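You operate a simulated robot arm through the tools that you are given. There is no shell and no other tool. Be economical: measure what you need, move in short steps, check, and stop when the job is done.

The job below is to be done with a simulated robot arm. You get a single attempt, and the scene is never put back.

Task
Take the flag from the window side of the island table and leave it on the small white table. Then take the white flag from the window side of the island table and leave it on the small white table. Then take the used-filter pot and leave it on the white tray. Then fetch the green flag from the left half of the long bench and set it on the ledge of the locker. Then take the tube on the left half of the long bench and put it away on the middle shelf of the white shelf unit. Then put the glass bottle on the left half of the long bench away on the top of the short bench. Then take the green wedge and put it on the middle shelf of the white shelf unit. Then take the blue wedge on the left half of the long bench and put it away on the top shelf under the long bench. Then put the soap bottle on the top of the short bench. Then take the light sensor on the left half of the long bench and put it away on the top of the side table. Then take the yellow wedge on the left half of the long bench and put it away on the top shelf under the long bench. Then open the room door. Keep to this order. Set down upright: tube, glass bottle, green wedge, blue wedge, soap bottle, light sensor, yellow wedge.
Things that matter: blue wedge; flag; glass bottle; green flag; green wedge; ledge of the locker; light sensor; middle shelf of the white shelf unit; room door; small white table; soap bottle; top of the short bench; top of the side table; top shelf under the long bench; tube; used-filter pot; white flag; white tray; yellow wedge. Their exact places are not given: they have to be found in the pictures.

The check looks at the end state, three seconds after you hand in, the way a careful person would. Anything else that was tipped, shoved, dropped, spilled or broken makes it a failure.

Robot
A 7-joint arm with a three-finger gripper on a trunk, on a base that drives. Base frame: it is fixed to the floor where the robot stands at the start and does not move with it; the origin is under the middle of the robot, x ahead of it, y to its left, z up. Units: mm, degrees, N and s.
With the tool pointing down near the work surface it reaches from about 100 to 860 mm from the robot's upright axis, wherever it stands. Its first joint turns from -166.0 to 166.0 degrees. Places, roughly: blue wedge (11x6x12 cm) [-1800, -500, 900]; flag (6x3x3 cm) [500, 100, 900]; glass bottle [-1750, -750, 1000]; green flag (6x3x3 cm) [-2000, -1500, 900]; green wedge (11x6x12 cm) [-1700, -600, 500]; ledge of the locker (48x15 cm) [520, 460, 960]; light sensor [-2000, -500, 1000]; middle shelf of the white shelf unit [200, 2000, 800]; room door [3700, 1800, 1000]; small white table [3200, -1600, 800]; soap bottle [-2000, -500, 1000]; top of the short bench [1800, 2000, 900]; top of the side table [700, -2000, 700]; top shelf under the long bench [-1800, -600, 400]; tube (3x3x12 cm) [-1800, -700, 1000]; used-filter pot [-1750, -1250, 1000]; white flag (6x3x3 cm) [700, 0, 900]; white tray (22x17x3 cm) [-2000, -1300, 900]; yellow wedge (11x6x12 cm) [-2000, -700, 900]. Payload 2.69 kg.
Tool frame: the origin (TCP) lies between the finger pads and is the grasp point; the fingertips stand 29 mm ahead of it; z points along the fingers, y is the line along which they close. The gripper opens to 120 mm. The gripper's body begins 78 mm behind the TCP.
Orientation is told as [roll, pitch, yaw] about the base's x, y, z axes, in that order, counted from this pose: with the fingers straight down and closing along the base's y, the tool's x points along the base's -x, its y along +y and its z along -z.

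Tools
- The arm moves only by the tool arm_command. Its argument "series" is a list of rows, each a list of 7 numbers: the shift along the tool's x, y, z in mm, then the turn, a rotation vector about the tool's x, y, z in degrees, then the finger opening in mm, from 0 to 120. In form: [[x, y, z, wx, wy, wz, jaw], ...]. A call has 1 to 20 rows; each row is the pose to reach, as a shift and turn from the pose commanded when the call began, along the tool's axes at that moment. Rows are played at 5 a second. More than 50 mm and 8.6 degrees between two rows, or a gripper value outside its range, and nothing of the call is played. A pose out of reach is approached as far as the arm can. The call stops where the force on the tool passes 40 N (or 10 N more than at its start, if that is more) or the arm is blocked; 0.2 s more then pass. Each finger halts on what it meets, pressing with about 36 N; the grip force reading is that of the motor and also rises with nothing between the fingers. The clock runs only during rows and for 0.2 s after the last one: add rows that repeat a pose to give the fingers time. The reply holds the time, the measured pose of the TCP, the force on the tool along the base axes, the opening and the grip force, in the units named above and with some noise, with the torque about the TCP (base axes, N m) and any sound that the robot's microphone picked up, and new pictures: "views" is both (left out), scene, wrist or none.
- Cameras (640 x 400 px; columns grow to the right, rows downward): "scene" is now at [236.2, 229.2, 1440.8]; the picture's right is [0.50, -0.87, 0.00], its down [-0.66, -0.38, -0.65] and it looks along [0.57, 0.33, -0.76] (base axes); focal length 252 px, centre (320, 200). "wrist" rides on the gripper at [63, 0, -104] in the tool frame; the picture's right is [0.00, 1.00, 0.00], its down [-0.83, 0.00, -0.56] and it looks along [-0.56, 0.00, 0.83] (tool axes); focal length 275 px, centre (320, 200).
- lift_body(by): slides the trunk up (or, below 0, down) by that many mm; the arm and the scene camera ride with it, the base frame stays. It gives what a move gives, with no picture.
- drive_base(legs): drives the robot by 1 to 6 legs, each [ahead, left, turn to the left] in mm, mm and degrees, along the robot's own axes; the way and the turn of a leg run together, so that a leg with both is an arc; at most 1500 mm and 180 degrees a leg. The arm and the cameras ride along, it lands a little off, and it stops where it bumps. It gives what a move gives, and a new picture of the scene camera.
- head_to(pan, tilt): turns the head with the scene camera to pan (to the left, within 143 degrees either way) and tilt (down, from -29 to 69), counted from straight ahead of the robot. It gives what a move gives, and a new picture of the scene camera.
- locate(camera, pixels): for up to 12 pixels [column, row] of the newest picture of that camera ("zoom" is the newest enlarged one), the place [x, y, z] in the base frame of the surface seen there, good to about 3 mm. It takes no simulated time.
- close_up(camera, box): a new picture of the part [left, top, right, bottom] of that camera's present view, enlarged. It takes no simulated time.
- hand_in(): hands the job in; it is judged then, once.

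Keep the steps short. Do not move on a guess: measure, check each grasp and each placing, and mend mistakes. In all there are 371 turns and 360 pictures (those below and enlarged ones count). Leave the gripper open and the arm clear of the work at the hand-in unless told otherwise, and finish with a single line.

The tools are called after ">>>" by a JSON object that holds its "api" and its "payload". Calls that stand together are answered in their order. arm_command: Moves the arm, as the interface text tells. Its arguments: {"type":"object","properties":{"series":{"type":"array","items":{"type":"array","items":{"type":"number"}}},"views":{"type":"string","enum":["both","scene","wrist","none"]}},"required":["series"]} The other tools are called the same way: lift_body (by) slides the trunk up or down; drive_base (legs) drives the base; head_to (pan, tilt) turns the head that bears the scene camera; locate (camera, pixels) gives the place of the surface under pixels of a picture; close_up (camera, box) takes an enlarged picture of a part of a camera's view; hand_in () hands the job in.

At the start:

```text
time_s: 0.0
eef_pos: [522.4, 265.2, 1236.2]
tcp_rot: [0.0, 0.0, 0.0]
wrist_force: [-0.4, -0.1, 0.3]
wrist_torque: [-0.01, -0.03, -0.01]
width: 120.3
grip_force: 0.1
trunk travel left (down, up): [-450.0, 136.0]
robot x, y, heading: [-0.6, -0.8, 0.1]
head pan, tilt: [30.0, 49.2]
```

scene: 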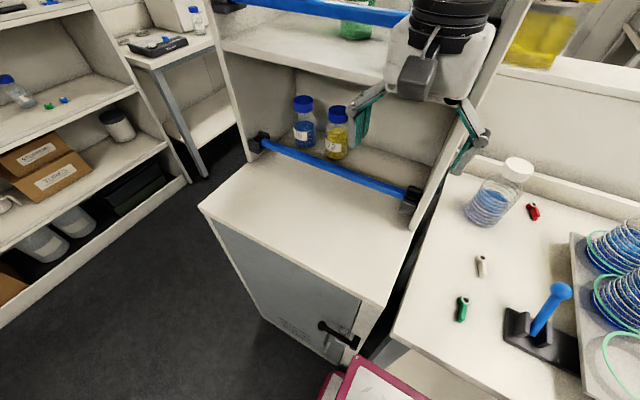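
wrist: 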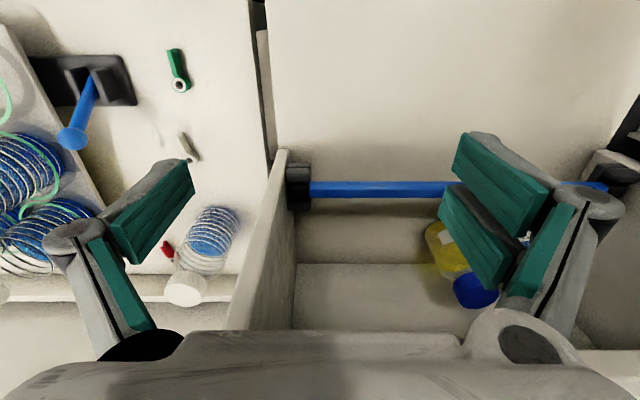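

I see three small flags (red 533,211; white 482,266; green 462,309) on the table right of the locker. I'll measure them and take a closer look.

>>> {"api": "locate", "payload": {"camera": "scene", "pixels": [[533, 211], [482, 266], [462, 309], [490, 200], [545, 310], [300, 230], [330, 380], [440, 230]]}}

>>> {"api": "close_up", "payload": {"camera": "scene", "box": [380, 150, 640, 400]}}

```text
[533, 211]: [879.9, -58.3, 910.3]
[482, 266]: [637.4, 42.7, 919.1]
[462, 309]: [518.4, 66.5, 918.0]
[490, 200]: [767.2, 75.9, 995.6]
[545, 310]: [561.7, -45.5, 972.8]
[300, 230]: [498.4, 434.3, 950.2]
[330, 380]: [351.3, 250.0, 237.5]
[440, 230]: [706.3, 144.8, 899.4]
```

```text
1.60 times, centred on (510, 275) of scene
```

zoom: 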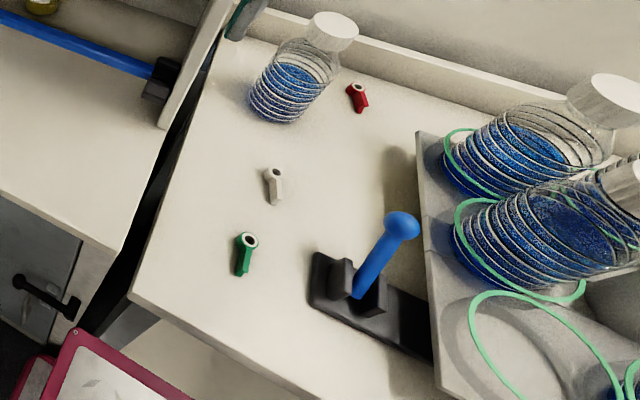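

The green one at (518,66) fits the rough place of "flag", and the white one at (637,43) fits "white flag". I'll bring the tool above the green one at about z 1080 and look.

>>> {"api": "arm_command", "payload": {"series": [[0, -50, 0, 0, 0, 0, 120], [0, -100, 0, 0, 0, 0, 120], [0, -150, 0, 0, 0, 0, 120], [4, -199, 0, 0, 0, 0, 120], [4, -199, 50, 0, 0, 0, 120], [4, -199, 100, 0, 0, 0, 120], [4, -199, 150, 0, 0, 0, 120]]}}

```text
time_s: 1.6
eef_pos: [518.3, 65.9, 1086.3]
tcp_rot: [0.0, -0.1, -0.1]
wrist_force: [-1.0, 0.8, 0.5]
wrist_torque: [0.01, -0.07, -0.02]
width: 119.9
grip_force: 0.1
trunk travel left (down, up): [-450.0, 136.0]
robot x, y, heading: [1.1, -2.3, 0.1]
head pan, tilt: [30.0, 49.2]
```

scene: 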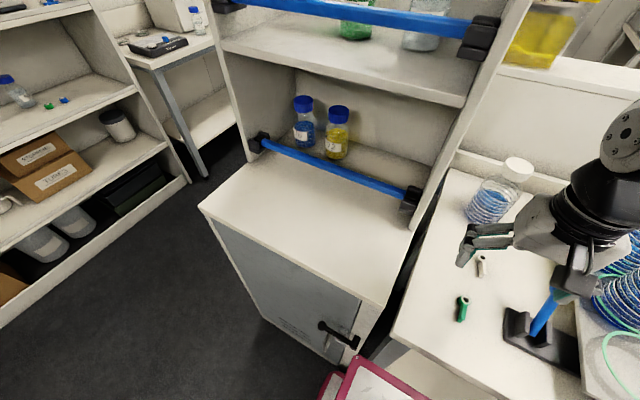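
wrist: 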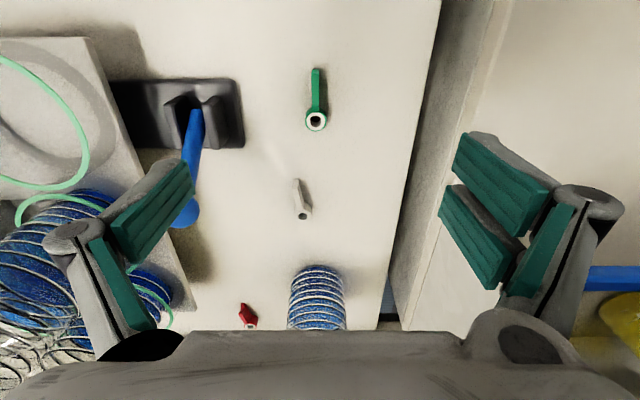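

Flag at pixel (315,120) ring, tail up to (316,70). Measure it in detail.

>>> {"api": "locate", "payload": {"camera": "wrist", "pixels": [[316, 71], [316, 85], [316, 100], [315, 112], [307, 122], [324, 122], [302, 213], [299, 185], [305, 205], [345, 110]]}}

>>> {"api": "close_up", "payload": {"camera": "wrist", "box": [250, 50, 380, 240]}}

```text
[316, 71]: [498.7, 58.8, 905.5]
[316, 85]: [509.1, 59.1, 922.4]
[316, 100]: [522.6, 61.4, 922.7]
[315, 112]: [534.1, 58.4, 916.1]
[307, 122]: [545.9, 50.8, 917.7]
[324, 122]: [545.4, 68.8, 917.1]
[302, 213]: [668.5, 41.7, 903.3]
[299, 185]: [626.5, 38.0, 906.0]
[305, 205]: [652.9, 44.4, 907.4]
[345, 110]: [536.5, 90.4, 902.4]
```

```text
2.11 times, centred on (315, 145) of wrist
```

zoom: 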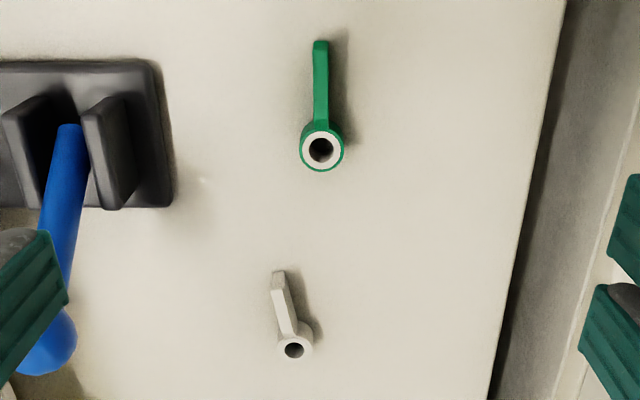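

Green flag lies along x from 499 to ~557 at y≈59.5, table at z 902. I'll grip its lever at x≈522 with TCP at z 935.

>>> {"api": "arm_command", "payload": {"series": [[-4, -6.4, 40, 0, 0, 0, 60], [-4, -6.4, 80, 0, 0, 0, 60], [-4, -6.4, 120, 0, 0, 0, 60], [-4, -6.4, 140, 0, 0, 0, 60], [-4, -6.4, 151, 0, 0, 0, 60], [-4, -6.4, 151, 0, 0, 0, 60]], "views": "wrist"}}

```text
time_s: 3.0
eef_pos: [522.5, 59.7, 935.6]
tcp_rot: [0.0, 0.0, 0.0]
wrist_force: [0.0, -0.6, -0.1]
wrist_torque: [-0.02, -0.03, 0.01]
width: 59.9
grip_force: 0.1
trunk travel left (down, up): [-450.0, 136.0]
robot x, y, heading: [2.0, -0.3, 0.1]
head pan, tilt: [30.0, 49.2]
```

wrist: 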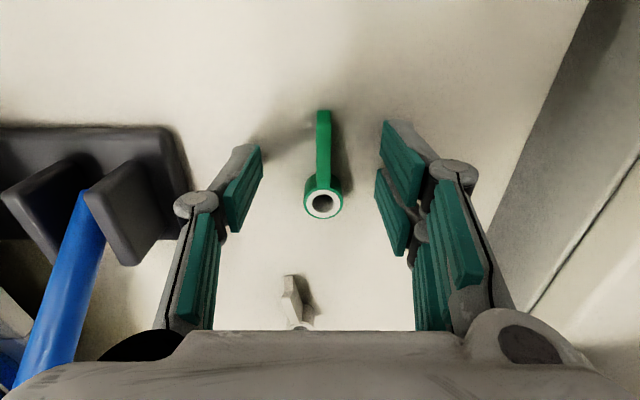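

Flag is centred between the fingers; close.

>>> {"api": "arm_command", "payload": {"series": [[0, 0, 0, 0, 0, 0, 30], [0, 0, 0, 0, 0, 0, 0], [0, 0, 0, 0, 0, 0, 0], [0, 0, 0, 0, 0, 0, 0], [0, 0, -40, 0, 0, 0, 0], [0, 0, -90, 0, 0, 0, 0], [0, 0, -140, 0, 0, 0, 0]], "views": "wrist"}}

>>> {"api": "head_to", "payload": {"pan": -40, "tilt": 20}}

>>> {"api": "head_to", "payload": {"pan": -100, "tilt": 25}}

>>> {"api": "head_to", "payload": {"pan": 40, "tilt": 20}}

>>> {"api": "head_to", "payload": {"pan": 110, "tilt": 25}}

```text
time_s: 4.6
eef_pos: [522.7, 60.7, 1076.1]
tcp_rot: [0.0, 0.1, 0.0]
wrist_force: [1.2, 0.0, -0.6]
wrist_torque: [0.0, 0.0, 0.01]
width: 8.7
grip_force: 35.8
trunk travel left (down, up): [-450.0, 136.0]
robot x, y, heading: [-0.9, -3.8, -0.1]
head pan, tilt: [30.0, 49.2]
```

wrist: 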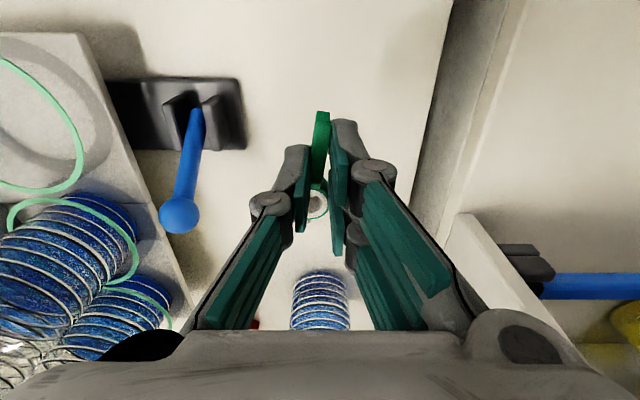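

```text
time_s: 6.0
eef_pos: [522.5, 60.1, 1075.9]
tcp_rot: [0.1, 0.1, 0.1]
wrist_force: [0.8, 0.1, 0.7]
wrist_torque: [-0.03, -0.04, 0.0]
width: 8.8
grip_force: 36.4
trunk travel left (down, up): [-450.0, 136.0]
robot x, y, heading: [5.3, 2.3, 0.0]
head pan, tilt: [-40.0, 20.0]
```

scene: 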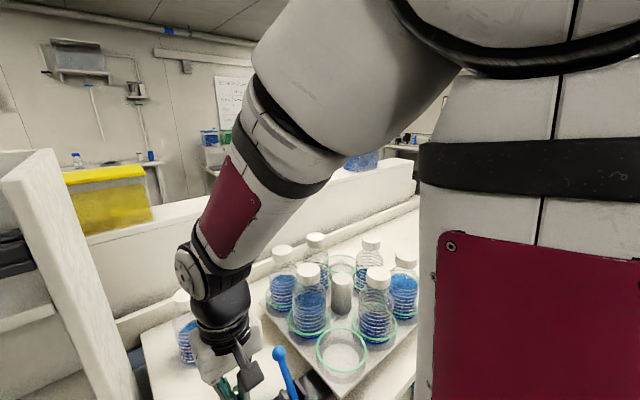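

```text
time_s: 7.3
eef_pos: [522.2, 58.9, 1076.2]
tcp_rot: [-0.1, 0.0, 0.0]
wrist_force: [-0.8, -0.3, 1.2]
wrist_torque: [0.0, 0.01, 0.04]
width: 8.6
grip_force: 36.1
trunk travel left (down, up): [-450.0, 136.0]
robot x, y, heading: [-2.2, 0.7, 0.1]
head pan, tilt: [-100.0, 25.0]
```

scene: 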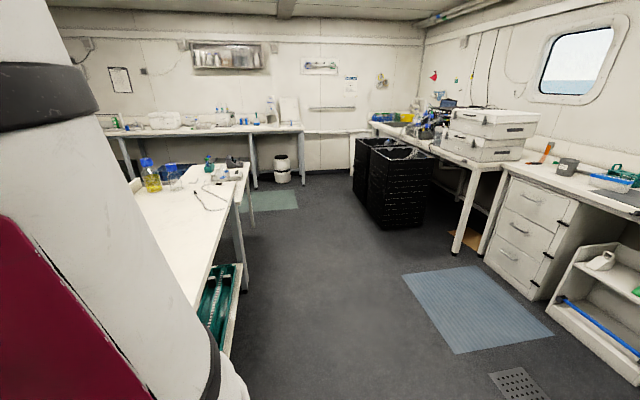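

```text
time_s: 9.5
eef_pos: [521.6, 59.9, 1074.7]
tcp_rot: [0.0, -0.1, 0.2]
wrist_force: [-0.4, -0.3, -0.4]
wrist_torque: [0.0, -0.01, -0.03]
width: 8.8
grip_force: 36.0
trunk travel left (down, up): [-450.0, 136.0]
robot x, y, heading: [1.0, 4.7, -0.3]
head pan, tilt: [40.0, 20.0]
```

scene: 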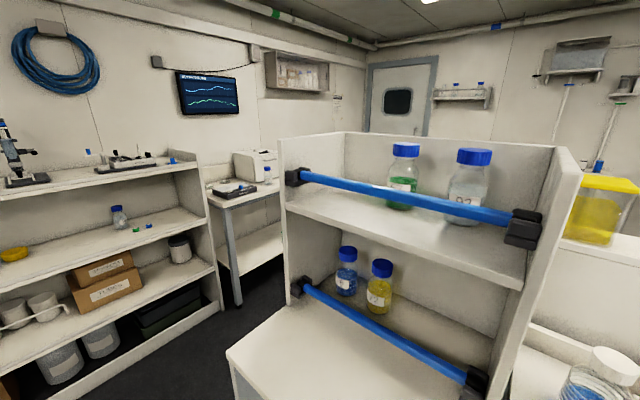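

```text
time_s: 10.9
eef_pos: [523.3, 59.7, 1075.2]
tcp_rot: [-0.1, -0.1, 0.1]
wrist_force: [0.1, 0.1, -0.3]
wrist_torque: [0.0, 0.03, -0.01]
width: 8.7
grip_force: 35.8
trunk travel left (down, up): [-450.0, 136.0]
robot x, y, heading: [-0.1, -1.1, 0.1]
head pan, tilt: [110.0, 25.0]
```

scene: 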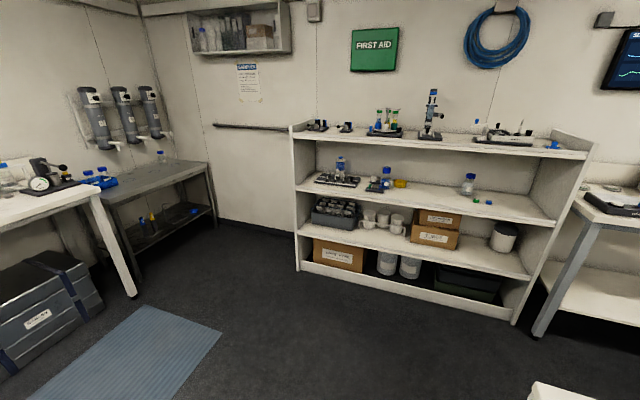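

Flag is held (8.7 mm). Now mapping: measure this view's floor and furniture.

>>> {"api": "locate", "payload": {"camera": "scene", "pixels": [[300, 262], [515, 318], [300, 180], [555, 215], [470, 190], [300, 220], [130, 295], [540, 330], [215, 220], [95, 310], [575, 205], [590, 385]]}}

>>> {"api": "head_to", "payload": {"pan": -75, "tilt": 25}}

```text
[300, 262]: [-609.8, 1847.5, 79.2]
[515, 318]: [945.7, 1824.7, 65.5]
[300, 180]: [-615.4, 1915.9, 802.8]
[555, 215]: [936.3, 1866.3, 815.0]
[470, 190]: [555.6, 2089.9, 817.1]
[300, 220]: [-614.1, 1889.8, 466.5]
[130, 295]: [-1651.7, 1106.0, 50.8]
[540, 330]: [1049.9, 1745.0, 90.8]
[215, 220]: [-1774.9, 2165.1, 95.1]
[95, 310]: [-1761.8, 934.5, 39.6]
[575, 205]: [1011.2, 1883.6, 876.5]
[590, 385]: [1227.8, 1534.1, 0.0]
```

```text
time_s: 13.7
eef_pos: [522.2, 61.1, 1075.9]
tcp_rot: [0.0, 0.0, -0.1]
wrist_force: [-0.5, -0.1, -1.3]
wrist_torque: [0.05, -0.01, -0.01]
width: 8.5
grip_force: 36.5
trunk travel left (down, up): [-450.0, 136.0]
robot x, y, heading: [0.1, -0.3, -0.1]
head pan, tilt: [-75.0, 25.0]
```

scene: 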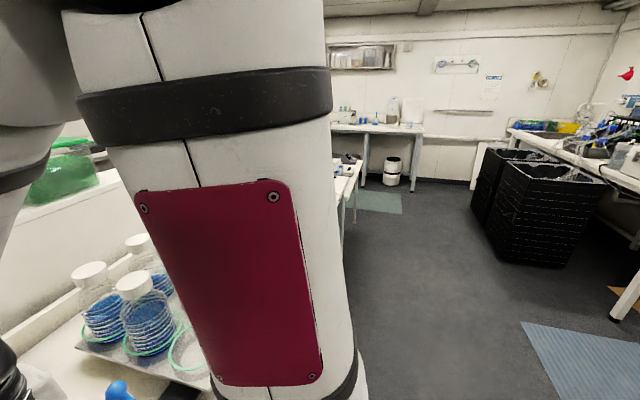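

>>> {"api": "locate", "payload": {"camera": "scene", "pixels": [[365, 182], [410, 185], [420, 128], [345, 240], [360, 220], [390, 205], [475, 208], [520, 260], [612, 315], [350, 175], [395, 175], [355, 165]]}}

>>> {"api": "close_up", "payload": {"camera": "scene", "box": [320, 80, 640, 280]}}

```text
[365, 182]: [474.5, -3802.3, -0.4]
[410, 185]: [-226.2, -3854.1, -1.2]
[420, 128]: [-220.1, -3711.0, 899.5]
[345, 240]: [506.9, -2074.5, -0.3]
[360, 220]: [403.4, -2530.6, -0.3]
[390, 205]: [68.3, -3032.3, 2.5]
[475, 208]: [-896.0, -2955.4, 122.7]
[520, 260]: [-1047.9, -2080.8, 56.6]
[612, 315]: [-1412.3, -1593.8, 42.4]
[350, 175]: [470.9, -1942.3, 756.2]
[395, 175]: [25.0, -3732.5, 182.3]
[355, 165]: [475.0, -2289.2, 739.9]
```

```text
2.00 times, centred on (480, 180) of scene
```

zoom: 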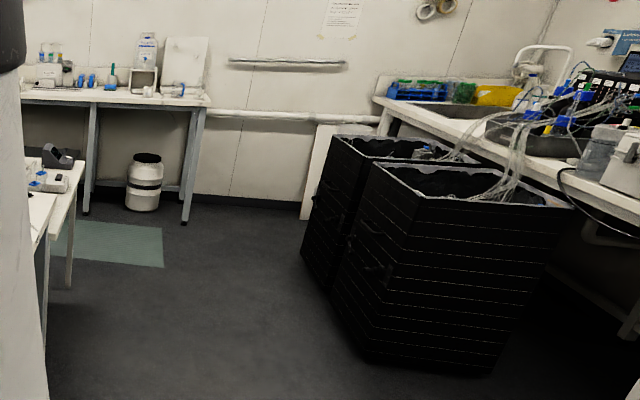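

Flag is secure. I'll retract the arm to about x 330, then back off, shift to the left aisle and look.

>>> {"api": "arm_command", "payload": {"series": [[0, 0, -50, 0, 0, 0, 0], [50, 0, -80, 0, 0, 0, 0], [100, 0, -80, 0, 0, 0, 0], [150, 0, -80, 0, 0, 0, 0], [190, 0, -80, 0, 0, 0, 0]], "views": "none"}}

>>> {"api": "drive_base", "payload": {"legs": [[-200, 0, 0], [0, 1150, 0]]}}

>>> {"api": "head_to", "payload": {"pan": 0, "tilt": 30}}

```text
refused: row 2 steps farther than a row can; nothing moved
```

```text
time_s: 20.9
eef_pos: [330.6, 1233.4, 1074.6]
tcp_rot: [0.0, 0.0, -0.5]
wrist_force: [0.1, 0.3, -0.4]
wrist_torque: [0.02, 0.01, 0.01]
width: 8.7
grip_force: 36.3
trunk travel left (down, up): [-450.0, 136.0]
robot x, y, heading: [-191.1, 1177.8, -0.6]
head pan, tilt: [-75.0, 25.0]
```

scene: 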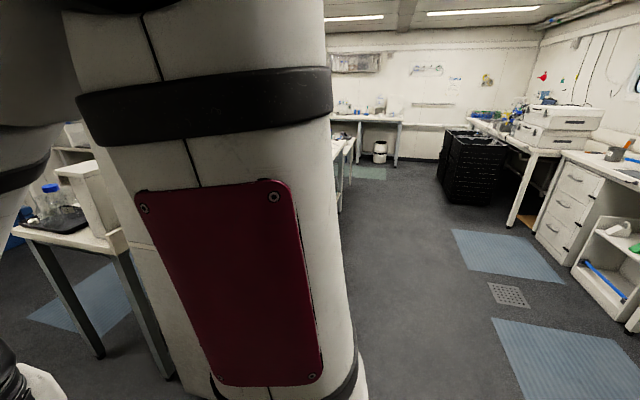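

```text
time_s: 22.3
eef_pos: [331.2, 1233.5, 1075.5]
tcp_rot: [0.0, 0.1, -0.5]
wrist_force: [0.2, -0.5, -0.1]
wrist_torque: [-0.03, 0.01, 0.01]
width: 8.6
grip_force: 35.5
trunk travel left (down, up): [-450.0, 136.0]
robot x, y, heading: [-192.2, 1177.2, -0.7]
head pan, tilt: [0.0, 30.0]
```

scene: 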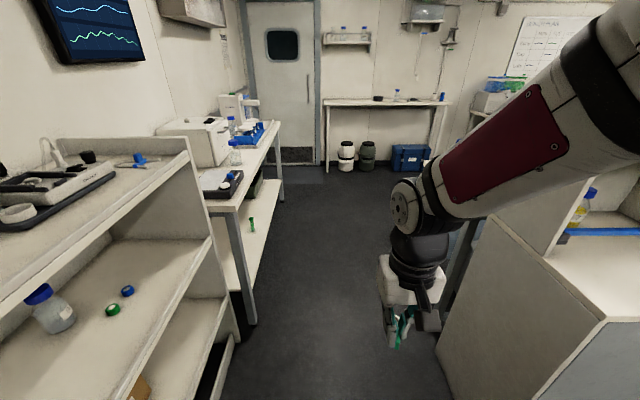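

>>> {"api": "locate", "payload": {"camera": "scene", "pixels": [[437, 370], [497, 225], [470, 250], [255, 322], [283, 205], [325, 172], [235, 370], [225, 200], [250, 165], [400, 190], [310, 100], [438, 240]]}}

>>> {"api": "close_up", "payload": {"camera": "scene", "box": [200, 0, 460, 200]}}

```text
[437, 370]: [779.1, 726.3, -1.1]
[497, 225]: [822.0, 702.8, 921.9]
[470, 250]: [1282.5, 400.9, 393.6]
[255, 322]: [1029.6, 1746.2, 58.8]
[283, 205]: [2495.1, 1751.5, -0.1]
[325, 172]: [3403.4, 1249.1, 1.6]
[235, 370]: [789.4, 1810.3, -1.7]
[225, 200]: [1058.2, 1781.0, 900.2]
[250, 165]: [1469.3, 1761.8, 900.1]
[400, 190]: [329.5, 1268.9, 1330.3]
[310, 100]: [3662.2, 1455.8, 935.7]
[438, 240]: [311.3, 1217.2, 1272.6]
```

```text
2.00 times, centred on (330, 100) of scene
```

zoom: 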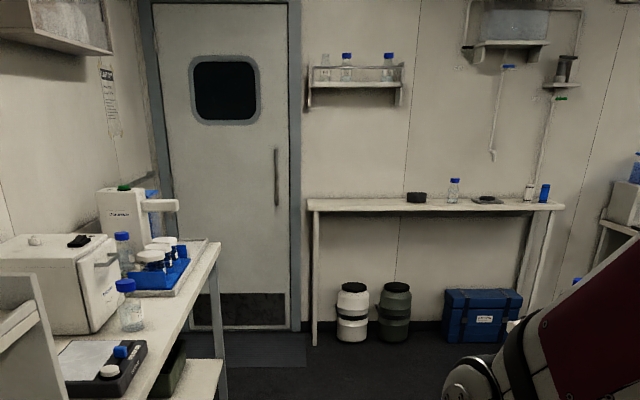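

Aisle is clear (y 726–1750). Drive ahead 2700 to the east side, then look right.

>>> {"api": "drive_base", "payload": {"legs": [[1400, 70, 0], [1300, 15, 0]]}}

>>> {"api": "head_to", "payload": {"pan": -50, "tilt": 30}}

>>> {"api": "head_to", "payload": {"pan": -115, "tilt": 30}}

```text
time_s: 35.5
eef_pos: [3045.0, 1293.2, 1075.6]
tcp_rot: [0.0, 0.0, -0.3]
wrist_force: [-0.4, -0.4, 0.5]
wrist_torque: [0.02, 0.01, -0.01]
width: 7.9
grip_force: 36.0
trunk travel left (down, up): [-450.0, 136.0]
robot x, y, heading: [2523.7, 1234.0, -0.3]
head pan, tilt: [0.0, 30.0]
```

scene: 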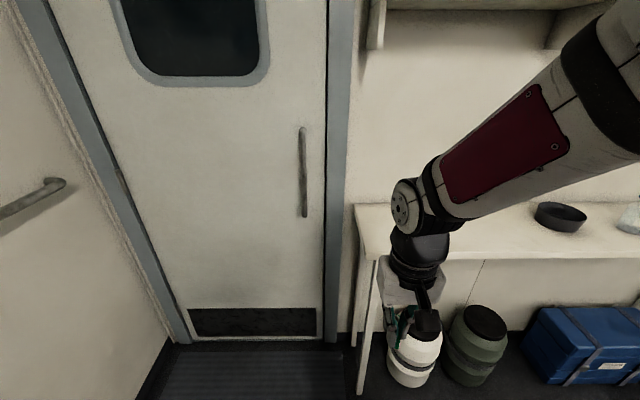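

```text
time_s: 36.7
eef_pos: [3044.5, 1292.8, 1075.4]
tcp_rot: [0.0, -0.1, -0.3]
wrist_force: [0.2, 0.4, 0.9]
wrist_torque: [0.07, 0.0, -0.04]
width: 8.3
grip_force: 35.9
trunk travel left (down, up): [-450.0, 136.0]
robot x, y, heading: [2521.5, 1234.9, -0.5]
head pan, tilt: [-50.0, 30.0]
```

scene: 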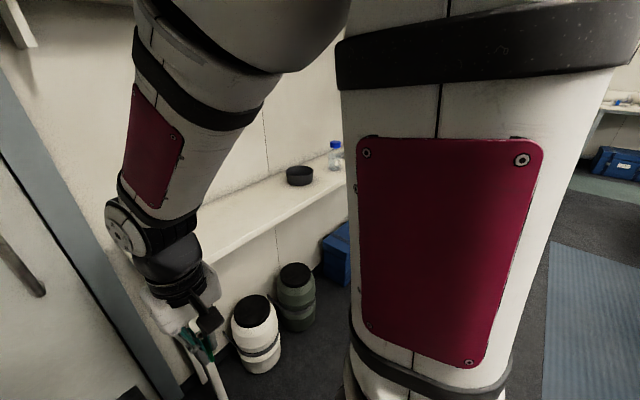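

```text
time_s: 38.0
eef_pos: [3043.5, 1292.1, 1074.6]
tcp_rot: [0.0, 0.0, -0.3]
wrist_force: [-0.4, 0.6, -0.4]
wrist_torque: [-0.04, 0.01, -0.04]
width: 8.2
grip_force: 36.0
trunk travel left (down, up): [-450.0, 136.0]
robot x, y, heading: [2522.6, 1233.3, -0.5]
head pan, tilt: [-115.0, 30.0]
```

scene: 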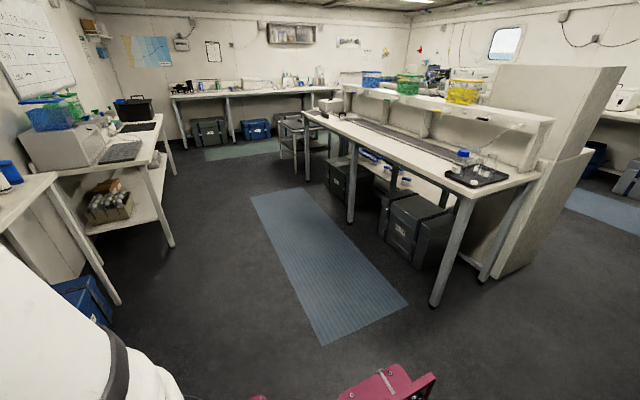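

Measuring the candidates for the small white table and the aisle edges.

>>> {"api": "locate", "payload": {"camera": "scene", "pixels": [[148, 150], [115, 165], [160, 118], [172, 243], [120, 302], [20, 215], [430, 305], [305, 120], [280, 130], [370, 290], [180, 145], [335, 120]]}}

>>> {"api": "close_up", "payload": {"camera": "scene", "box": [0, 60, 320, 260]}}

```text
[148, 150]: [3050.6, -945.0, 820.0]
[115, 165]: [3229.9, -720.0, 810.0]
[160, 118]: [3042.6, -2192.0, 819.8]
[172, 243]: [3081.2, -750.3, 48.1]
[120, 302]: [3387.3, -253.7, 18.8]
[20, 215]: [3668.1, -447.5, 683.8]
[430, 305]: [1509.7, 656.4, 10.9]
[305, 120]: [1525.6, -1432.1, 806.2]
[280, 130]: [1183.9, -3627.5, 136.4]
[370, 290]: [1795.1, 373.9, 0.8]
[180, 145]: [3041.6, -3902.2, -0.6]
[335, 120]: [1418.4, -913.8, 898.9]
```

```text
2.00 times, centred on (160, 160) of scene
```

zoom: 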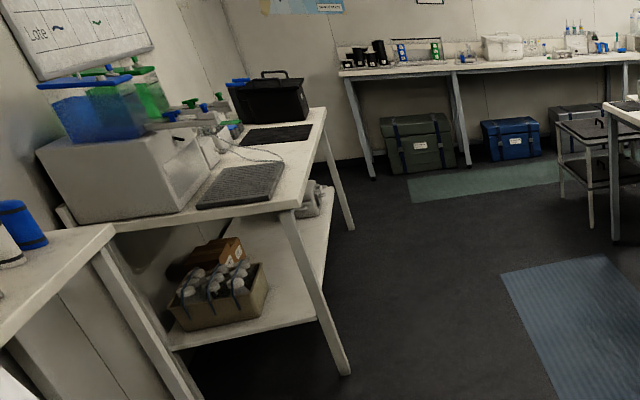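

The table at (3045–3650, −730…−2200, z 820) is the small white table. Back off 100 and strafe right along the aisle to y≈−1500.

>>> {"api": "drive_base", "payload": {"legs": [[-100, 0, 0], [0, -1400, 0], [0, -1330, 0]]}}

>>> {"api": "head_to", "payload": {"pan": 0, "tilt": 40}}

```text
time_s: 52.0
eef_pos: [2918.7, -1441.6, 1075.1]
tcp_rot: [0.1, 0.0, -0.8]
wrist_force: [1.3, 0.1, -0.1]
wrist_torque: [0.01, -0.01, -0.01]
width: 7.4
grip_force: 35.7
trunk travel left (down, up): [-450.0, 136.0]
robot x, y, heading: [2398.1, -1492.7, -0.7]
head pan, tilt: [-115.0, 30.0]
```

scene: 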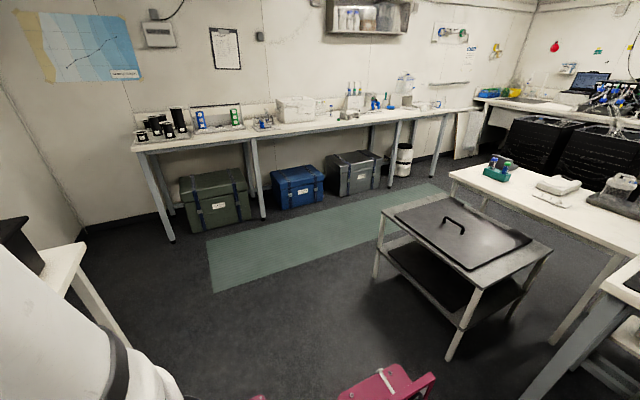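

```text
time_s: 54.0
eef_pos: [2919.5, -1443.0, 1074.7]
tcp_rot: [0.0, -0.1, -0.9]
wrist_force: [-0.3, -0.6, 0.3]
wrist_torque: [0.01, 0.0, 0.0]
width: 7.3
grip_force: 34.9
trunk travel left (down, up): [-450.0, 136.0]
robot x, y, heading: [2396.0, -1494.4, -0.7]
head pan, tilt: [0.0, 40.0]
```

scene: 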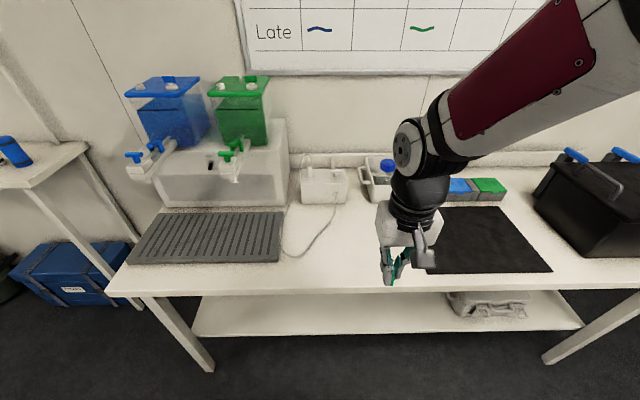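

Free table area is around px (330–380, 255). Measure it and view the wrist.

>>> {"api": "locate", "payload": {"camera": "scene", "pixels": [[330, 270], [370, 270], [300, 270], [350, 240], [280, 262], [430, 272], [392, 280], [330, 292], [340, 222]]}}

>>> {"api": "close_up", "payload": {"camera": "wrist", "box": [0, 0, 640, 400]}}

```text
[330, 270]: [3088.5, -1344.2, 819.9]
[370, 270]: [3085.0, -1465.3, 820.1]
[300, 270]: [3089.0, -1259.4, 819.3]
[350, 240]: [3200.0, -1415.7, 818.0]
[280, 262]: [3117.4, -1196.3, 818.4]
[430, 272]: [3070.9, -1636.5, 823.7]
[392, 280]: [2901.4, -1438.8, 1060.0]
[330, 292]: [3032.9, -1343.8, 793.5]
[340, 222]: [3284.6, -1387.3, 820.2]
```

```text
1.00 times, centred on (320, 200) of wrist (not enlarged: the box is as wide or as high as the picture)
```

zoom: 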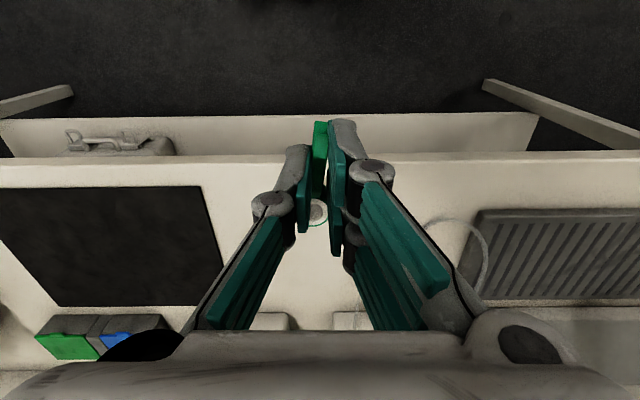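

Flag still held. Move over the free spot (3140,−1400) and descend to 20 mm above placing height.

>>> {"api": "arm_command", "payload": {"series": [[-50, 10, 0, 0, 0, 0, 0], [-100, 20, 0, 0, 0, 0, 0], [-148, 30, 0, 0, 0, 0, 0], [-196, 39, 0, 0, 0, 0, 0], [-221, 39, 0, 0, 0, 0, 0], [-221, 39, 50, 0, 0, 0, 0], [-221, 39, 100, 0, 0, 0, 0], [-221, 39, 150, 0, 0, 0, 0], [-221, 39, 195, 0, 0, 0, 0], [-221, 39, 195, 0, 0, 0, 0]]}}

>>> {"api": "close_up", "payload": {"camera": "wrist", "box": [220, 80, 420, 280]}}

```text
refused: row 1 steps farther than a row can; nothing moved
```

```text
2.00 times, centred on (320, 180) of wrist
```

zoom: 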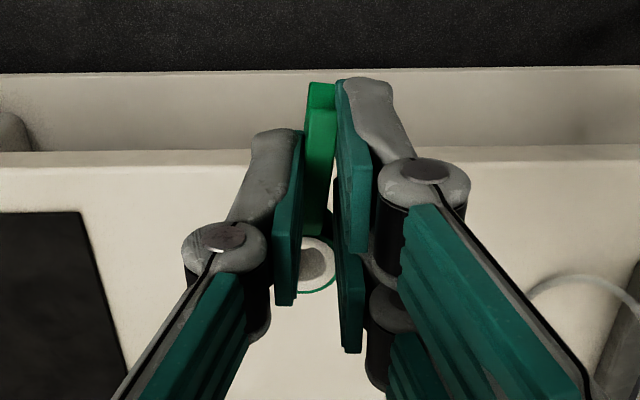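

The flag droops a little at the ring; that's fine. Repeat with smaller steps.

>>> {"api": "arm_command", "payload": {"series": [[-45, 8, 0, 0, 0, 0, 0], [-90, 16, 0, 0, 0, 0, 0], [-135, 24, 0, 0, 0, 0, 0], [-180, 32, 0, 0, 0, 0, 0], [-221, 39, 0, 0, 0, 0, 0], [-221, 39, 48, 0, 0, 0, 0], [-221, 39, 96, 0, 0, 0, 0], [-221, 39, 144, 0, 0, 0, 0], [-221, 39, 190, 0, 0, 0, 0], [-221, 39, 190, 0, 0, 0, 0]], "views": "wrist"}}

>>> {"api": "close_up", "payload": {"camera": "wrist", "box": [220, 80, 420, 280]}}

```text
time_s: 56.2
eef_pos: [3141.4, -1407.4, 887.1]
tcp_rot: [0.1, -0.1, -0.9]
wrist_force: [0.4, 0.0, 0.6]
wrist_torque: [-0.01, 0.01, -0.01]
width: 6.7
grip_force: 35.2
trunk travel left (down, up): [-450.0, 136.0]
robot x, y, heading: [2393.2, -1492.8, -1.0]
head pan, tilt: [0.0, 40.0]
```

wrist: 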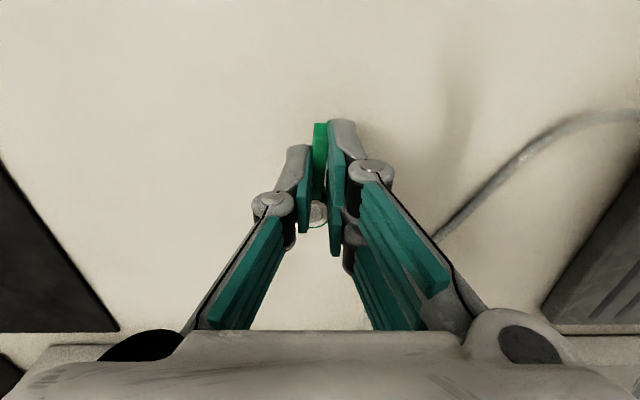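

```text
2.00 times, centred on (320, 180) of wrist
```

zoom: 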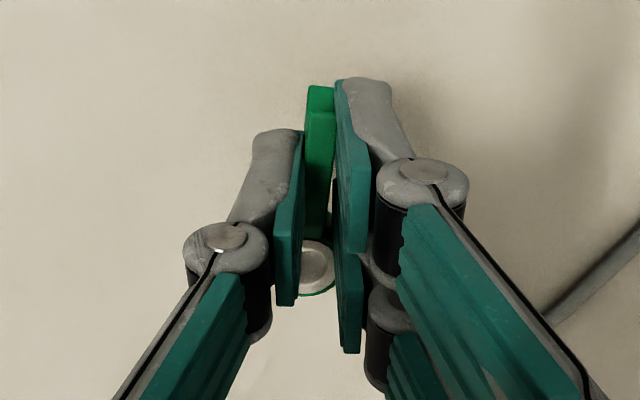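

Lower gently to TCP z≈854, with force stop as guard.

>>> {"api": "arm_command", "payload": {"series": [[0, 0, 12, 0, 0, 0, 0], [0, 0, 20, 0, 0, 0, 0], [0, 0, 26, 0, 0, 0, 0], [0, 0, 31, 0, 0, 0, 0], [0, 0, 33, 0, 0, 0, 0]], "views": "wrist"}}

```text
time_s: 57.4
eef_pos: [3140.4, -1406.0, 853.9]
tcp_rot: [0.0, -0.1, -0.9]
wrist_force: [-4.3, -0.8, 13.2]
wrist_torque: [-0.01, -0.18, -0.05]
width: 6.0
grip_force: 34.5
trunk travel left (down, up): [-450.0, 136.0]
robot x, y, heading: [2395.6, -1496.8, -1.0]
head pan, tilt: [0.0, 40.0]
```

wrist: 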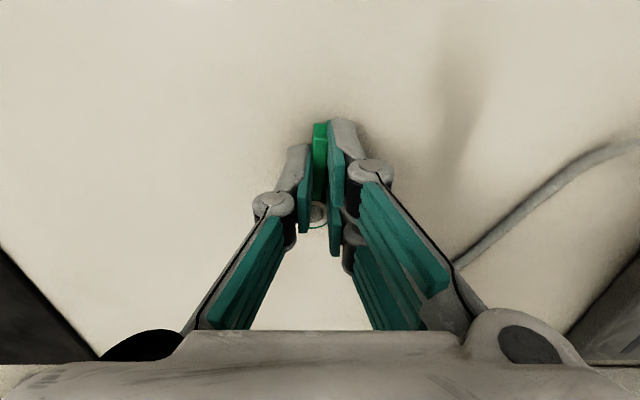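

Contact (13 N). Release and rise.

>>> {"api": "arm_command", "payload": {"series": [[0, 0, -1, 0, 0, 0, 15], [0, 0, -1, 0, 0, 0, 40], [0, 0, -1, 0, 0, 0, 40], [0, 0, -40, 0, 0, 0, 40], [0, 0, -80, 0, 0, 0, 60], [0, 0, -125, 0, 0, 0, 60], [0, 0, -170, 0, 0, 0, 60], [0, 0, -215, 0, 0, 0, 60]], "views": "wrist"}}

```text
time_s: 59.2
eef_pos: [3138.9, -1406.3, 1067.8]
tcp_rot: [0.0, 0.1, -0.8]
wrist_force: [1.3, -0.6, 0.2]
wrist_torque: [-0.02, 0.02, -0.01]
width: 60.1
grip_force: 0.0
trunk travel left (down, up): [-450.0, 136.0]
robot x, y, heading: [2394.2, -1495.2, -0.7]
head pan, tilt: [0.0, 40.0]
```

wrist: 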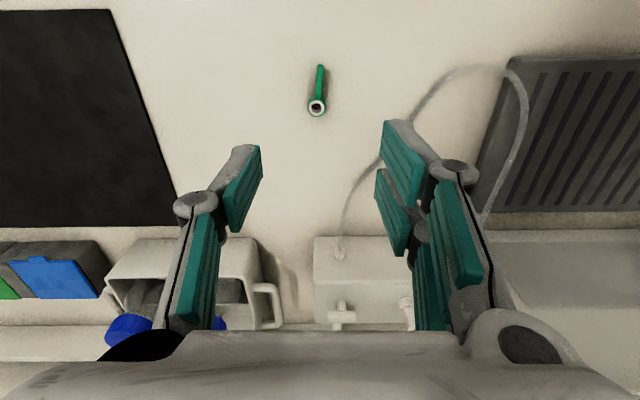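

Green flag rests on the small table. Retract the arm and drive back the same way.

>>> {"api": "arm_command", "payload": {"series": [[48, 0, 0, 0, 0, 0, 60], [96, 0, 0, 0, 0, 0, 60], [144, 0, 0, 0, 0, 0, 60], [192, 0, 0, 0, 0, 0, 60], [225, 0, -20, 0, 0, 0, 60]], "views": "none"}}

>>> {"api": "drive_base", "payload": {"legs": [[0, 1400, 0], [0, 1335, 0.8], [-1300, 0, 0], [-1330, 0, 0]]}}

```text
time_s: 60.4
eef_pos: [2915.5, -1403.4, 1086.3]
tcp_rot: [0.1, 0.1, -0.8]
wrist_force: [-0.4, -0.2, -0.5]
wrist_torque: [-0.03, 0.08, 0.01]
width: 59.9
grip_force: 0.1
trunk travel left (down, up): [-450.0, 136.0]
robot x, y, heading: [2395.1, -1493.3, -0.8]
head pan, tilt: [0.0, 40.0]
```

```text
time_s: 86.0
eef_pos: [343.2, 1359.4, 1087.1]
tcp_rot: [0.0, 0.0, -0.5]
wrist_force: [-1.1, -0.2, 0.2]
wrist_torque: [0.0, 0.01, -0.02]
width: 60.2
grip_force: 0.0
trunk travel left (down, up): [-450.0, 136.0]
robot x, y, heading: [-175.1, 1266.6, -0.5]
head pan, tilt: [0.0, 40.0]
```

scene: 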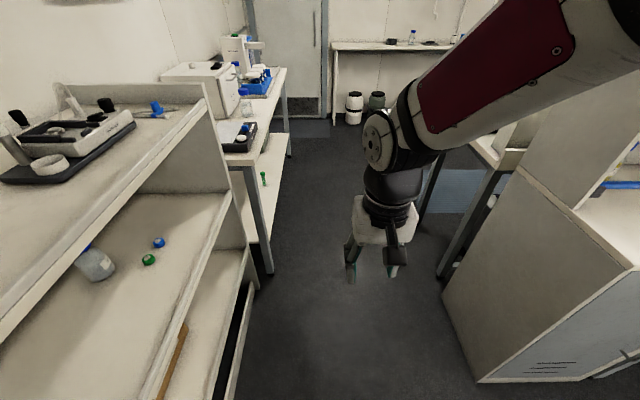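

>>> {"api": "drive_base", "payload": {"legs": [[0, -1267, 0.5], [170, 0, 0]]}}

>>> {"api": "close_up", "payload": {"camera": "wrist", "box": [0, 0, 640, 400]}}

```text
time_s: 93.5
eef_pos: [497.5, 71.5, 1088.7]
tcp_rot: [-0.1, 0.0, -0.9]
wrist_force: [-0.1, 0.4, 1.0]
wrist_torque: [0.01, 0.01, 0.02]
width: 59.9
grip_force: 0.0
trunk travel left (down, up): [-450.0, 136.0]
robot x, y, heading: [-24.8, -16.3, -0.8]
head pan, tilt: [0.0, 40.0]
```

scene: 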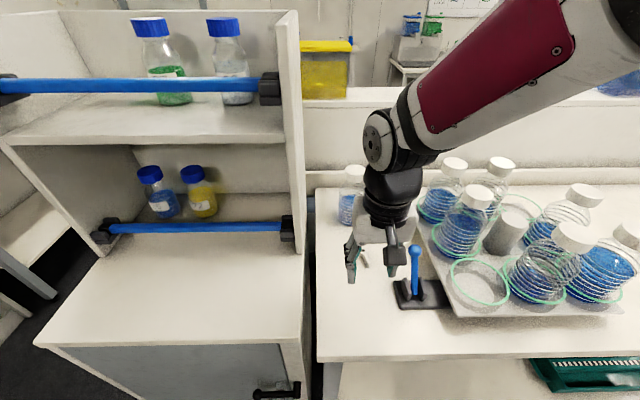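

```text
1.00 times, centred on (320, 200) of wrist (not enlarged: the box is as wide or as high as the picture)
```

zoom: 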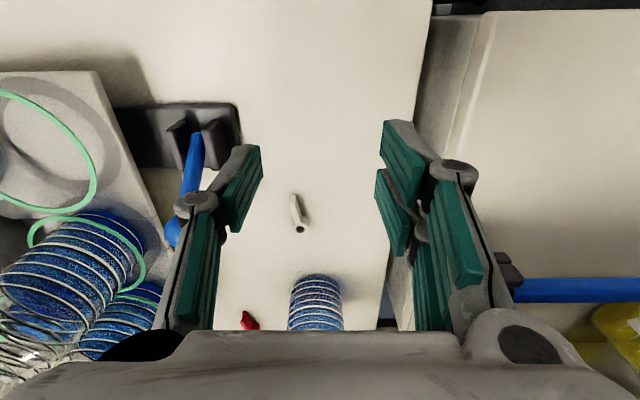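

White flag at px (299,215). Move over it (x≈635, y≈42) and look.

>>> {"api": "arm_command", "payload": {"series": [[-48, -8, 0, 0, 0, 0, 60], [-95, -18, 0, 0, 0, 0, 60], [-137, -28, 0, 0, 0, 0, 60], [-137, -28, 45, 0, 0, 0, 60], [-137, -28, 85, 0, 0, 0, 60], [-137, -28, 85, 0, 0, 0, 60]], "views": "wrist"}}

>>> {"api": "close_up", "payload": {"camera": "wrist", "box": [220, 60, 420, 240]}}

```text
time_s: 94.9
eef_pos: [635.2, 42.5, 1001.5]
tcp_rot: [0.1, 0.0, -0.8]
wrist_force: [0.0, -0.5, 0.2]
wrist_torque: [0.01, -0.01, -0.03]
width: 60.1
grip_force: 0.0
trunk travel left (down, up): [-450.0, 136.0]
robot x, y, heading: [-21.6, -18.8, -0.9]
head pan, tilt: [0.0, 40.0]
```

wrist: 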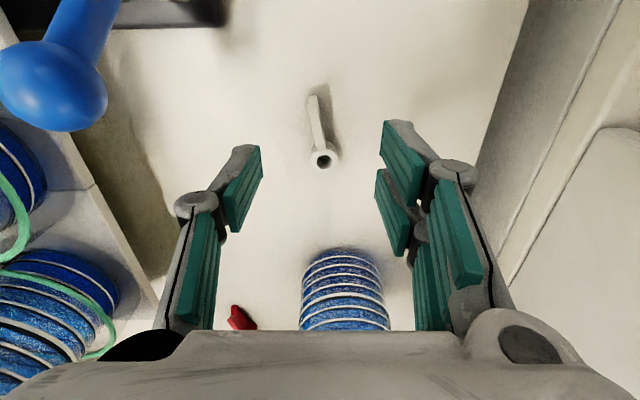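

```text
2.22 times, centred on (320, 150) of wrist
```

zoom: 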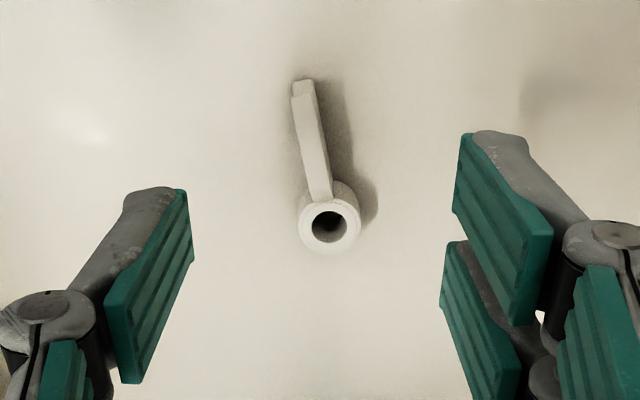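

>>> {"api": "locate", "payload": {"camera": "zoom", "pixels": [[303, 85], [303, 100], [310, 130], [318, 170], [305, 215], [357, 215], [330, 245]]}}

```text
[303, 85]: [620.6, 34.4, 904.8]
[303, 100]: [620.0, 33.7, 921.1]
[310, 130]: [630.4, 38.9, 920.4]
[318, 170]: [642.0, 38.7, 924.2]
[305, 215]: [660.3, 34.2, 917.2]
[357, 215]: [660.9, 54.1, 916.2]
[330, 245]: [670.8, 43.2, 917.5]
```

Lever axis is turned ~12° (to +y away from me). Turn the tool 12° and descend onto (640,39), TCP z 935; then close.

>>> {"api": "arm_command", "payload": {"series": [[-5, -3.5, 20, 0, 0, -6, 60], [-5, -3.5, 45, 0, 0, -12.5, 60], [-5, -3.5, 60, 0, 0, -12.5, 60], [-5, -3.5, 66.5, 0, 0, -12.5, 60], [-5, -3.5, 66.5, 0, 0, -12.5, 30], [-5, -3.5, 66.5, 0, 0, -12.5, 0], [-5, -3.5, 66.5, 0, 0, -12.5, 0], [-5, -3.5, 66.5, 0, 0, -12.5, 0]], "views": "wrist"}}

```text
time_s: 96.7
eef_pos: [638.9, 38.3, 935.5]
tcp_rot: [0.0, 0.0, 11.8]
wrist_force: [0.5, 0.6, -0.4]
wrist_torque: [-0.02, -0.03, 0.01]
width: 7.2
grip_force: 35.1
trunk travel left (down, up): [-450.0, 136.0]
robot x, y, heading: [-24.0, -22.5, -0.9]
head pan, tilt: [0.0, 40.0]
```

wrist: 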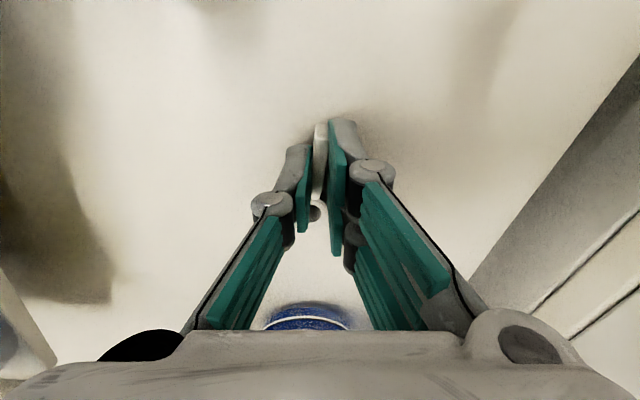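

>>> {"api": "arm_command", "payload": {"series": [[0, 0, -45, 0, 0, 0, 0], [0, 0, -90, 0, 0, 0, 0], [0, 0, -140, 0, 0, 6, 0], [35, 0, -150, 0, 0, 12.5, 0], [80, 0, -150, 0, 0, 12.5, 0], [120, 0, -150, 0, 0, 12.5, 0]], "views": "wrist"}}

>>> {"api": "drive_base", "payload": {"legs": [[-175, 0, 0], [0, 1262, 0.9], [1330, 0, 0], [1270, 0, 0]]}}

```text
time_s: 98.1
eef_pos: [523.5, 14.1, 1085.3]
tcp_rot: [0.0, 0.1, -0.9]
wrist_force: [1.0, 0.0, -0.8]
wrist_torque: [-0.03, 0.03, -0.01]
width: 7.4
grip_force: 35.6
trunk travel left (down, up): [-450.0, 136.0]
robot x, y, heading: [-21.1, -15.9, -0.7]
head pan, tilt: [0.0, 40.0]
```

wrist: 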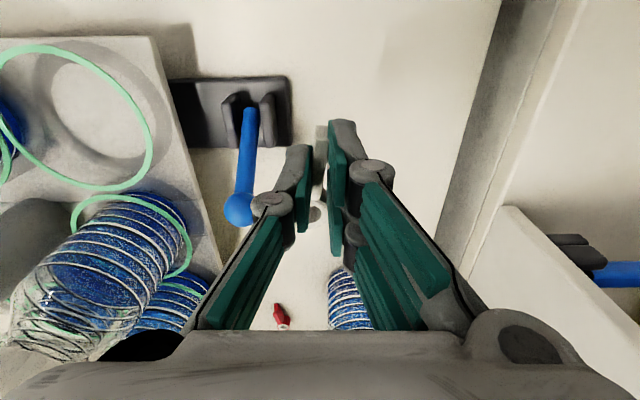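

```text
time_s: 117.7
eef_pos: [2948.7, 1260.8, 1085.2]
tcp_rot: [0.0, 0.0, -0.2]
wrist_force: [0.2, -0.4, 0.0]
wrist_torque: [0.01, -0.01, -0.04]
width: 6.0
grip_force: 33.3
trunk travel left (down, up): [-450.0, 136.0]
robot x, y, heading: [2405.2, 1218.8, 0.0]
head pan, tilt: [0.0, 40.0]
```

scene: 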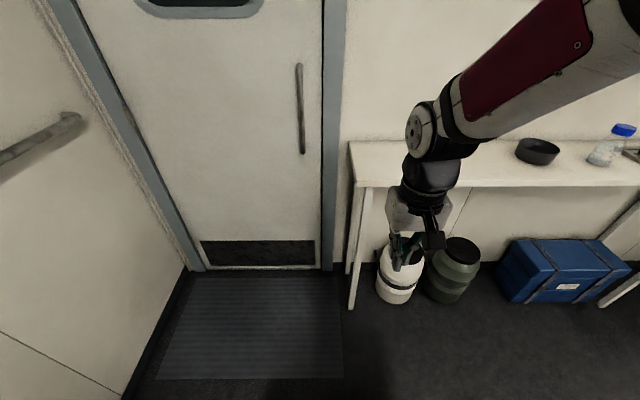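

>>> {"api": "drive_base", "payload": {"legs": [[0, -1400, 0], [0, -1337, 0]]}}

>>> {"api": "close_up", "payload": {"camera": "wrist", "box": [0, 0, 640, 400]}}

```text
time_s: 130.9
eef_pos: [2946.9, -1462.0, 1086.7]
tcp_rot: [0.2, 0.1, -0.1]
wrist_force: [0.2, -0.4, 0.9]
wrist_torque: [0.01, 0.01, 0.03]
width: 6.1
grip_force: 32.7
trunk travel left (down, up): [-450.0, 136.0]
robot x, y, heading: [2402.6, -1499.9, -0.3]
head pan, tilt: [0.0, 40.0]
```

scene: 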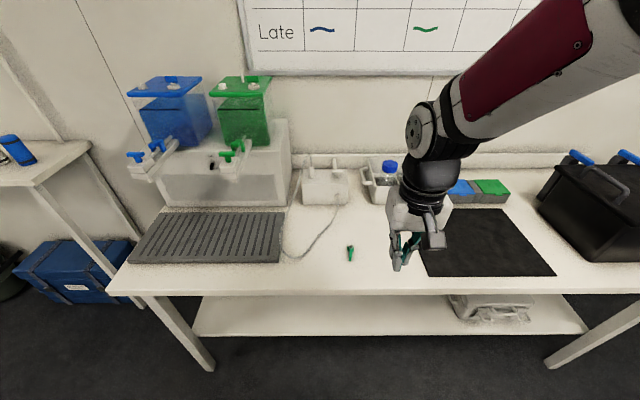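

```text
1.00 times, centred on (320, 200) of wrist (not enlarged: the box is as wide or as high as the picture)
```

zoom: 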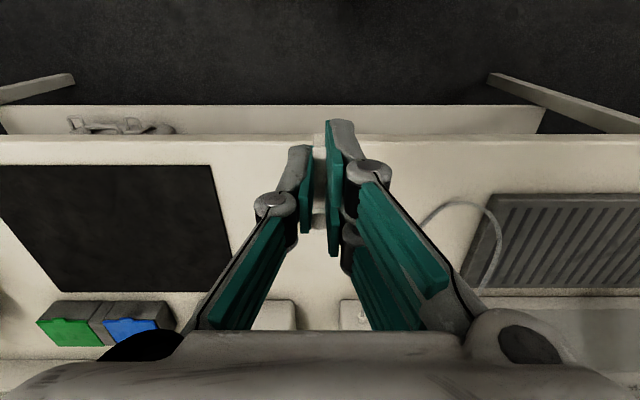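

Flag still held. Place it beside the green one at (3135,−1474).

>>> {"api": "arm_command", "payload": {"series": [[-48, -6, 0, 0, 0, 0, 0], [-96, -12, 0, 0, 0, 0, 0], [-144, -12, 0, 0, 0, 0, 0], [-188, -12, 0, 0, 0, 0, 0], [-188, -12, 48, 0, 0, 0, 0], [-188, -12, 96, 0, 0, 0, 0], [-188, -12, 144, 0, 0, 0, 0], [-188, -12, 190, 0, 0, 0, 0], [-188, -12, 205, 0, 0, 0, 0], [-188, -12, 217, 0, 0, 0, 0], [-188, -12, 226, 0, 0, 0, 0], [-188, -12, 232, 0, 0, 0, 0]], "views": "wrist"}}

```text
time_s: 133.5
eef_pos: [3135.7, -1474.1, 854.0]
tcp_rot: [0.0, 0.0, -0.1]
wrist_force: [-2.1, 0.0, 10.8]
wrist_torque: [0.05, -0.22, -0.01]
width: 6.1
grip_force: 33.2
trunk travel left (down, up): [-450.0, 136.0]
robot x, y, heading: [2400.8, -1502.6, -0.1]
head pan, tilt: [0.0, 40.0]
```

wrist: 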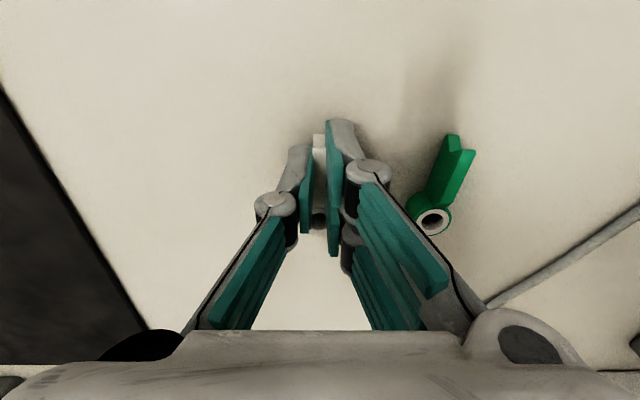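

Contact at 11 N. Open slightly and rise.

>>> {"api": "arm_command", "payload": {"series": [[0, 0, -1, 0, 0, 0, 15], [0, 0, -1, 0, 0, 0, 30], [0, 0, -1, 0, 0, 0, 30], [0, 0, -40, 0, 0, 0, 30], [0, 0, -85, 0, 0, 0, 40], [0, 0, -130, 0, 0, 0, 60], [0, 0, -175, 0, 0, 0, 60], [30, 0, -215, 0, 0, 0, 60]], "views": "wrist"}}

```text
time_s: 135.3
eef_pos: [3105.8, -1475.3, 1069.8]
tcp_rot: [0.0, 0.2, -0.1]
wrist_force: [0.9, 0.8, -0.8]
wrist_torque: [-0.02, 0.06, -0.02]
width: 60.0
grip_force: 0.0
trunk travel left (down, up): [-450.0, 136.0]
robot x, y, heading: [2402.2, -1499.2, -0.4]
head pan, tilt: [0.0, 40.0]
```

wrist: 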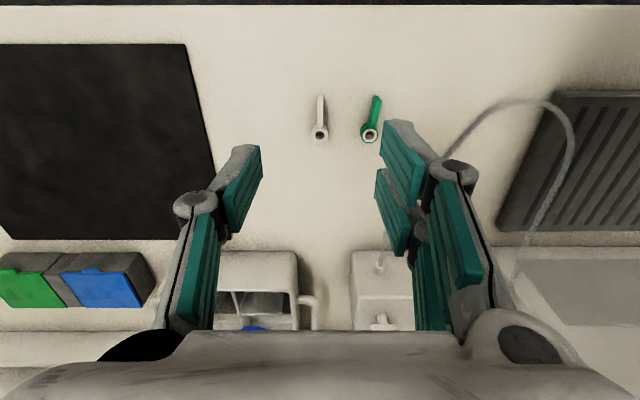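

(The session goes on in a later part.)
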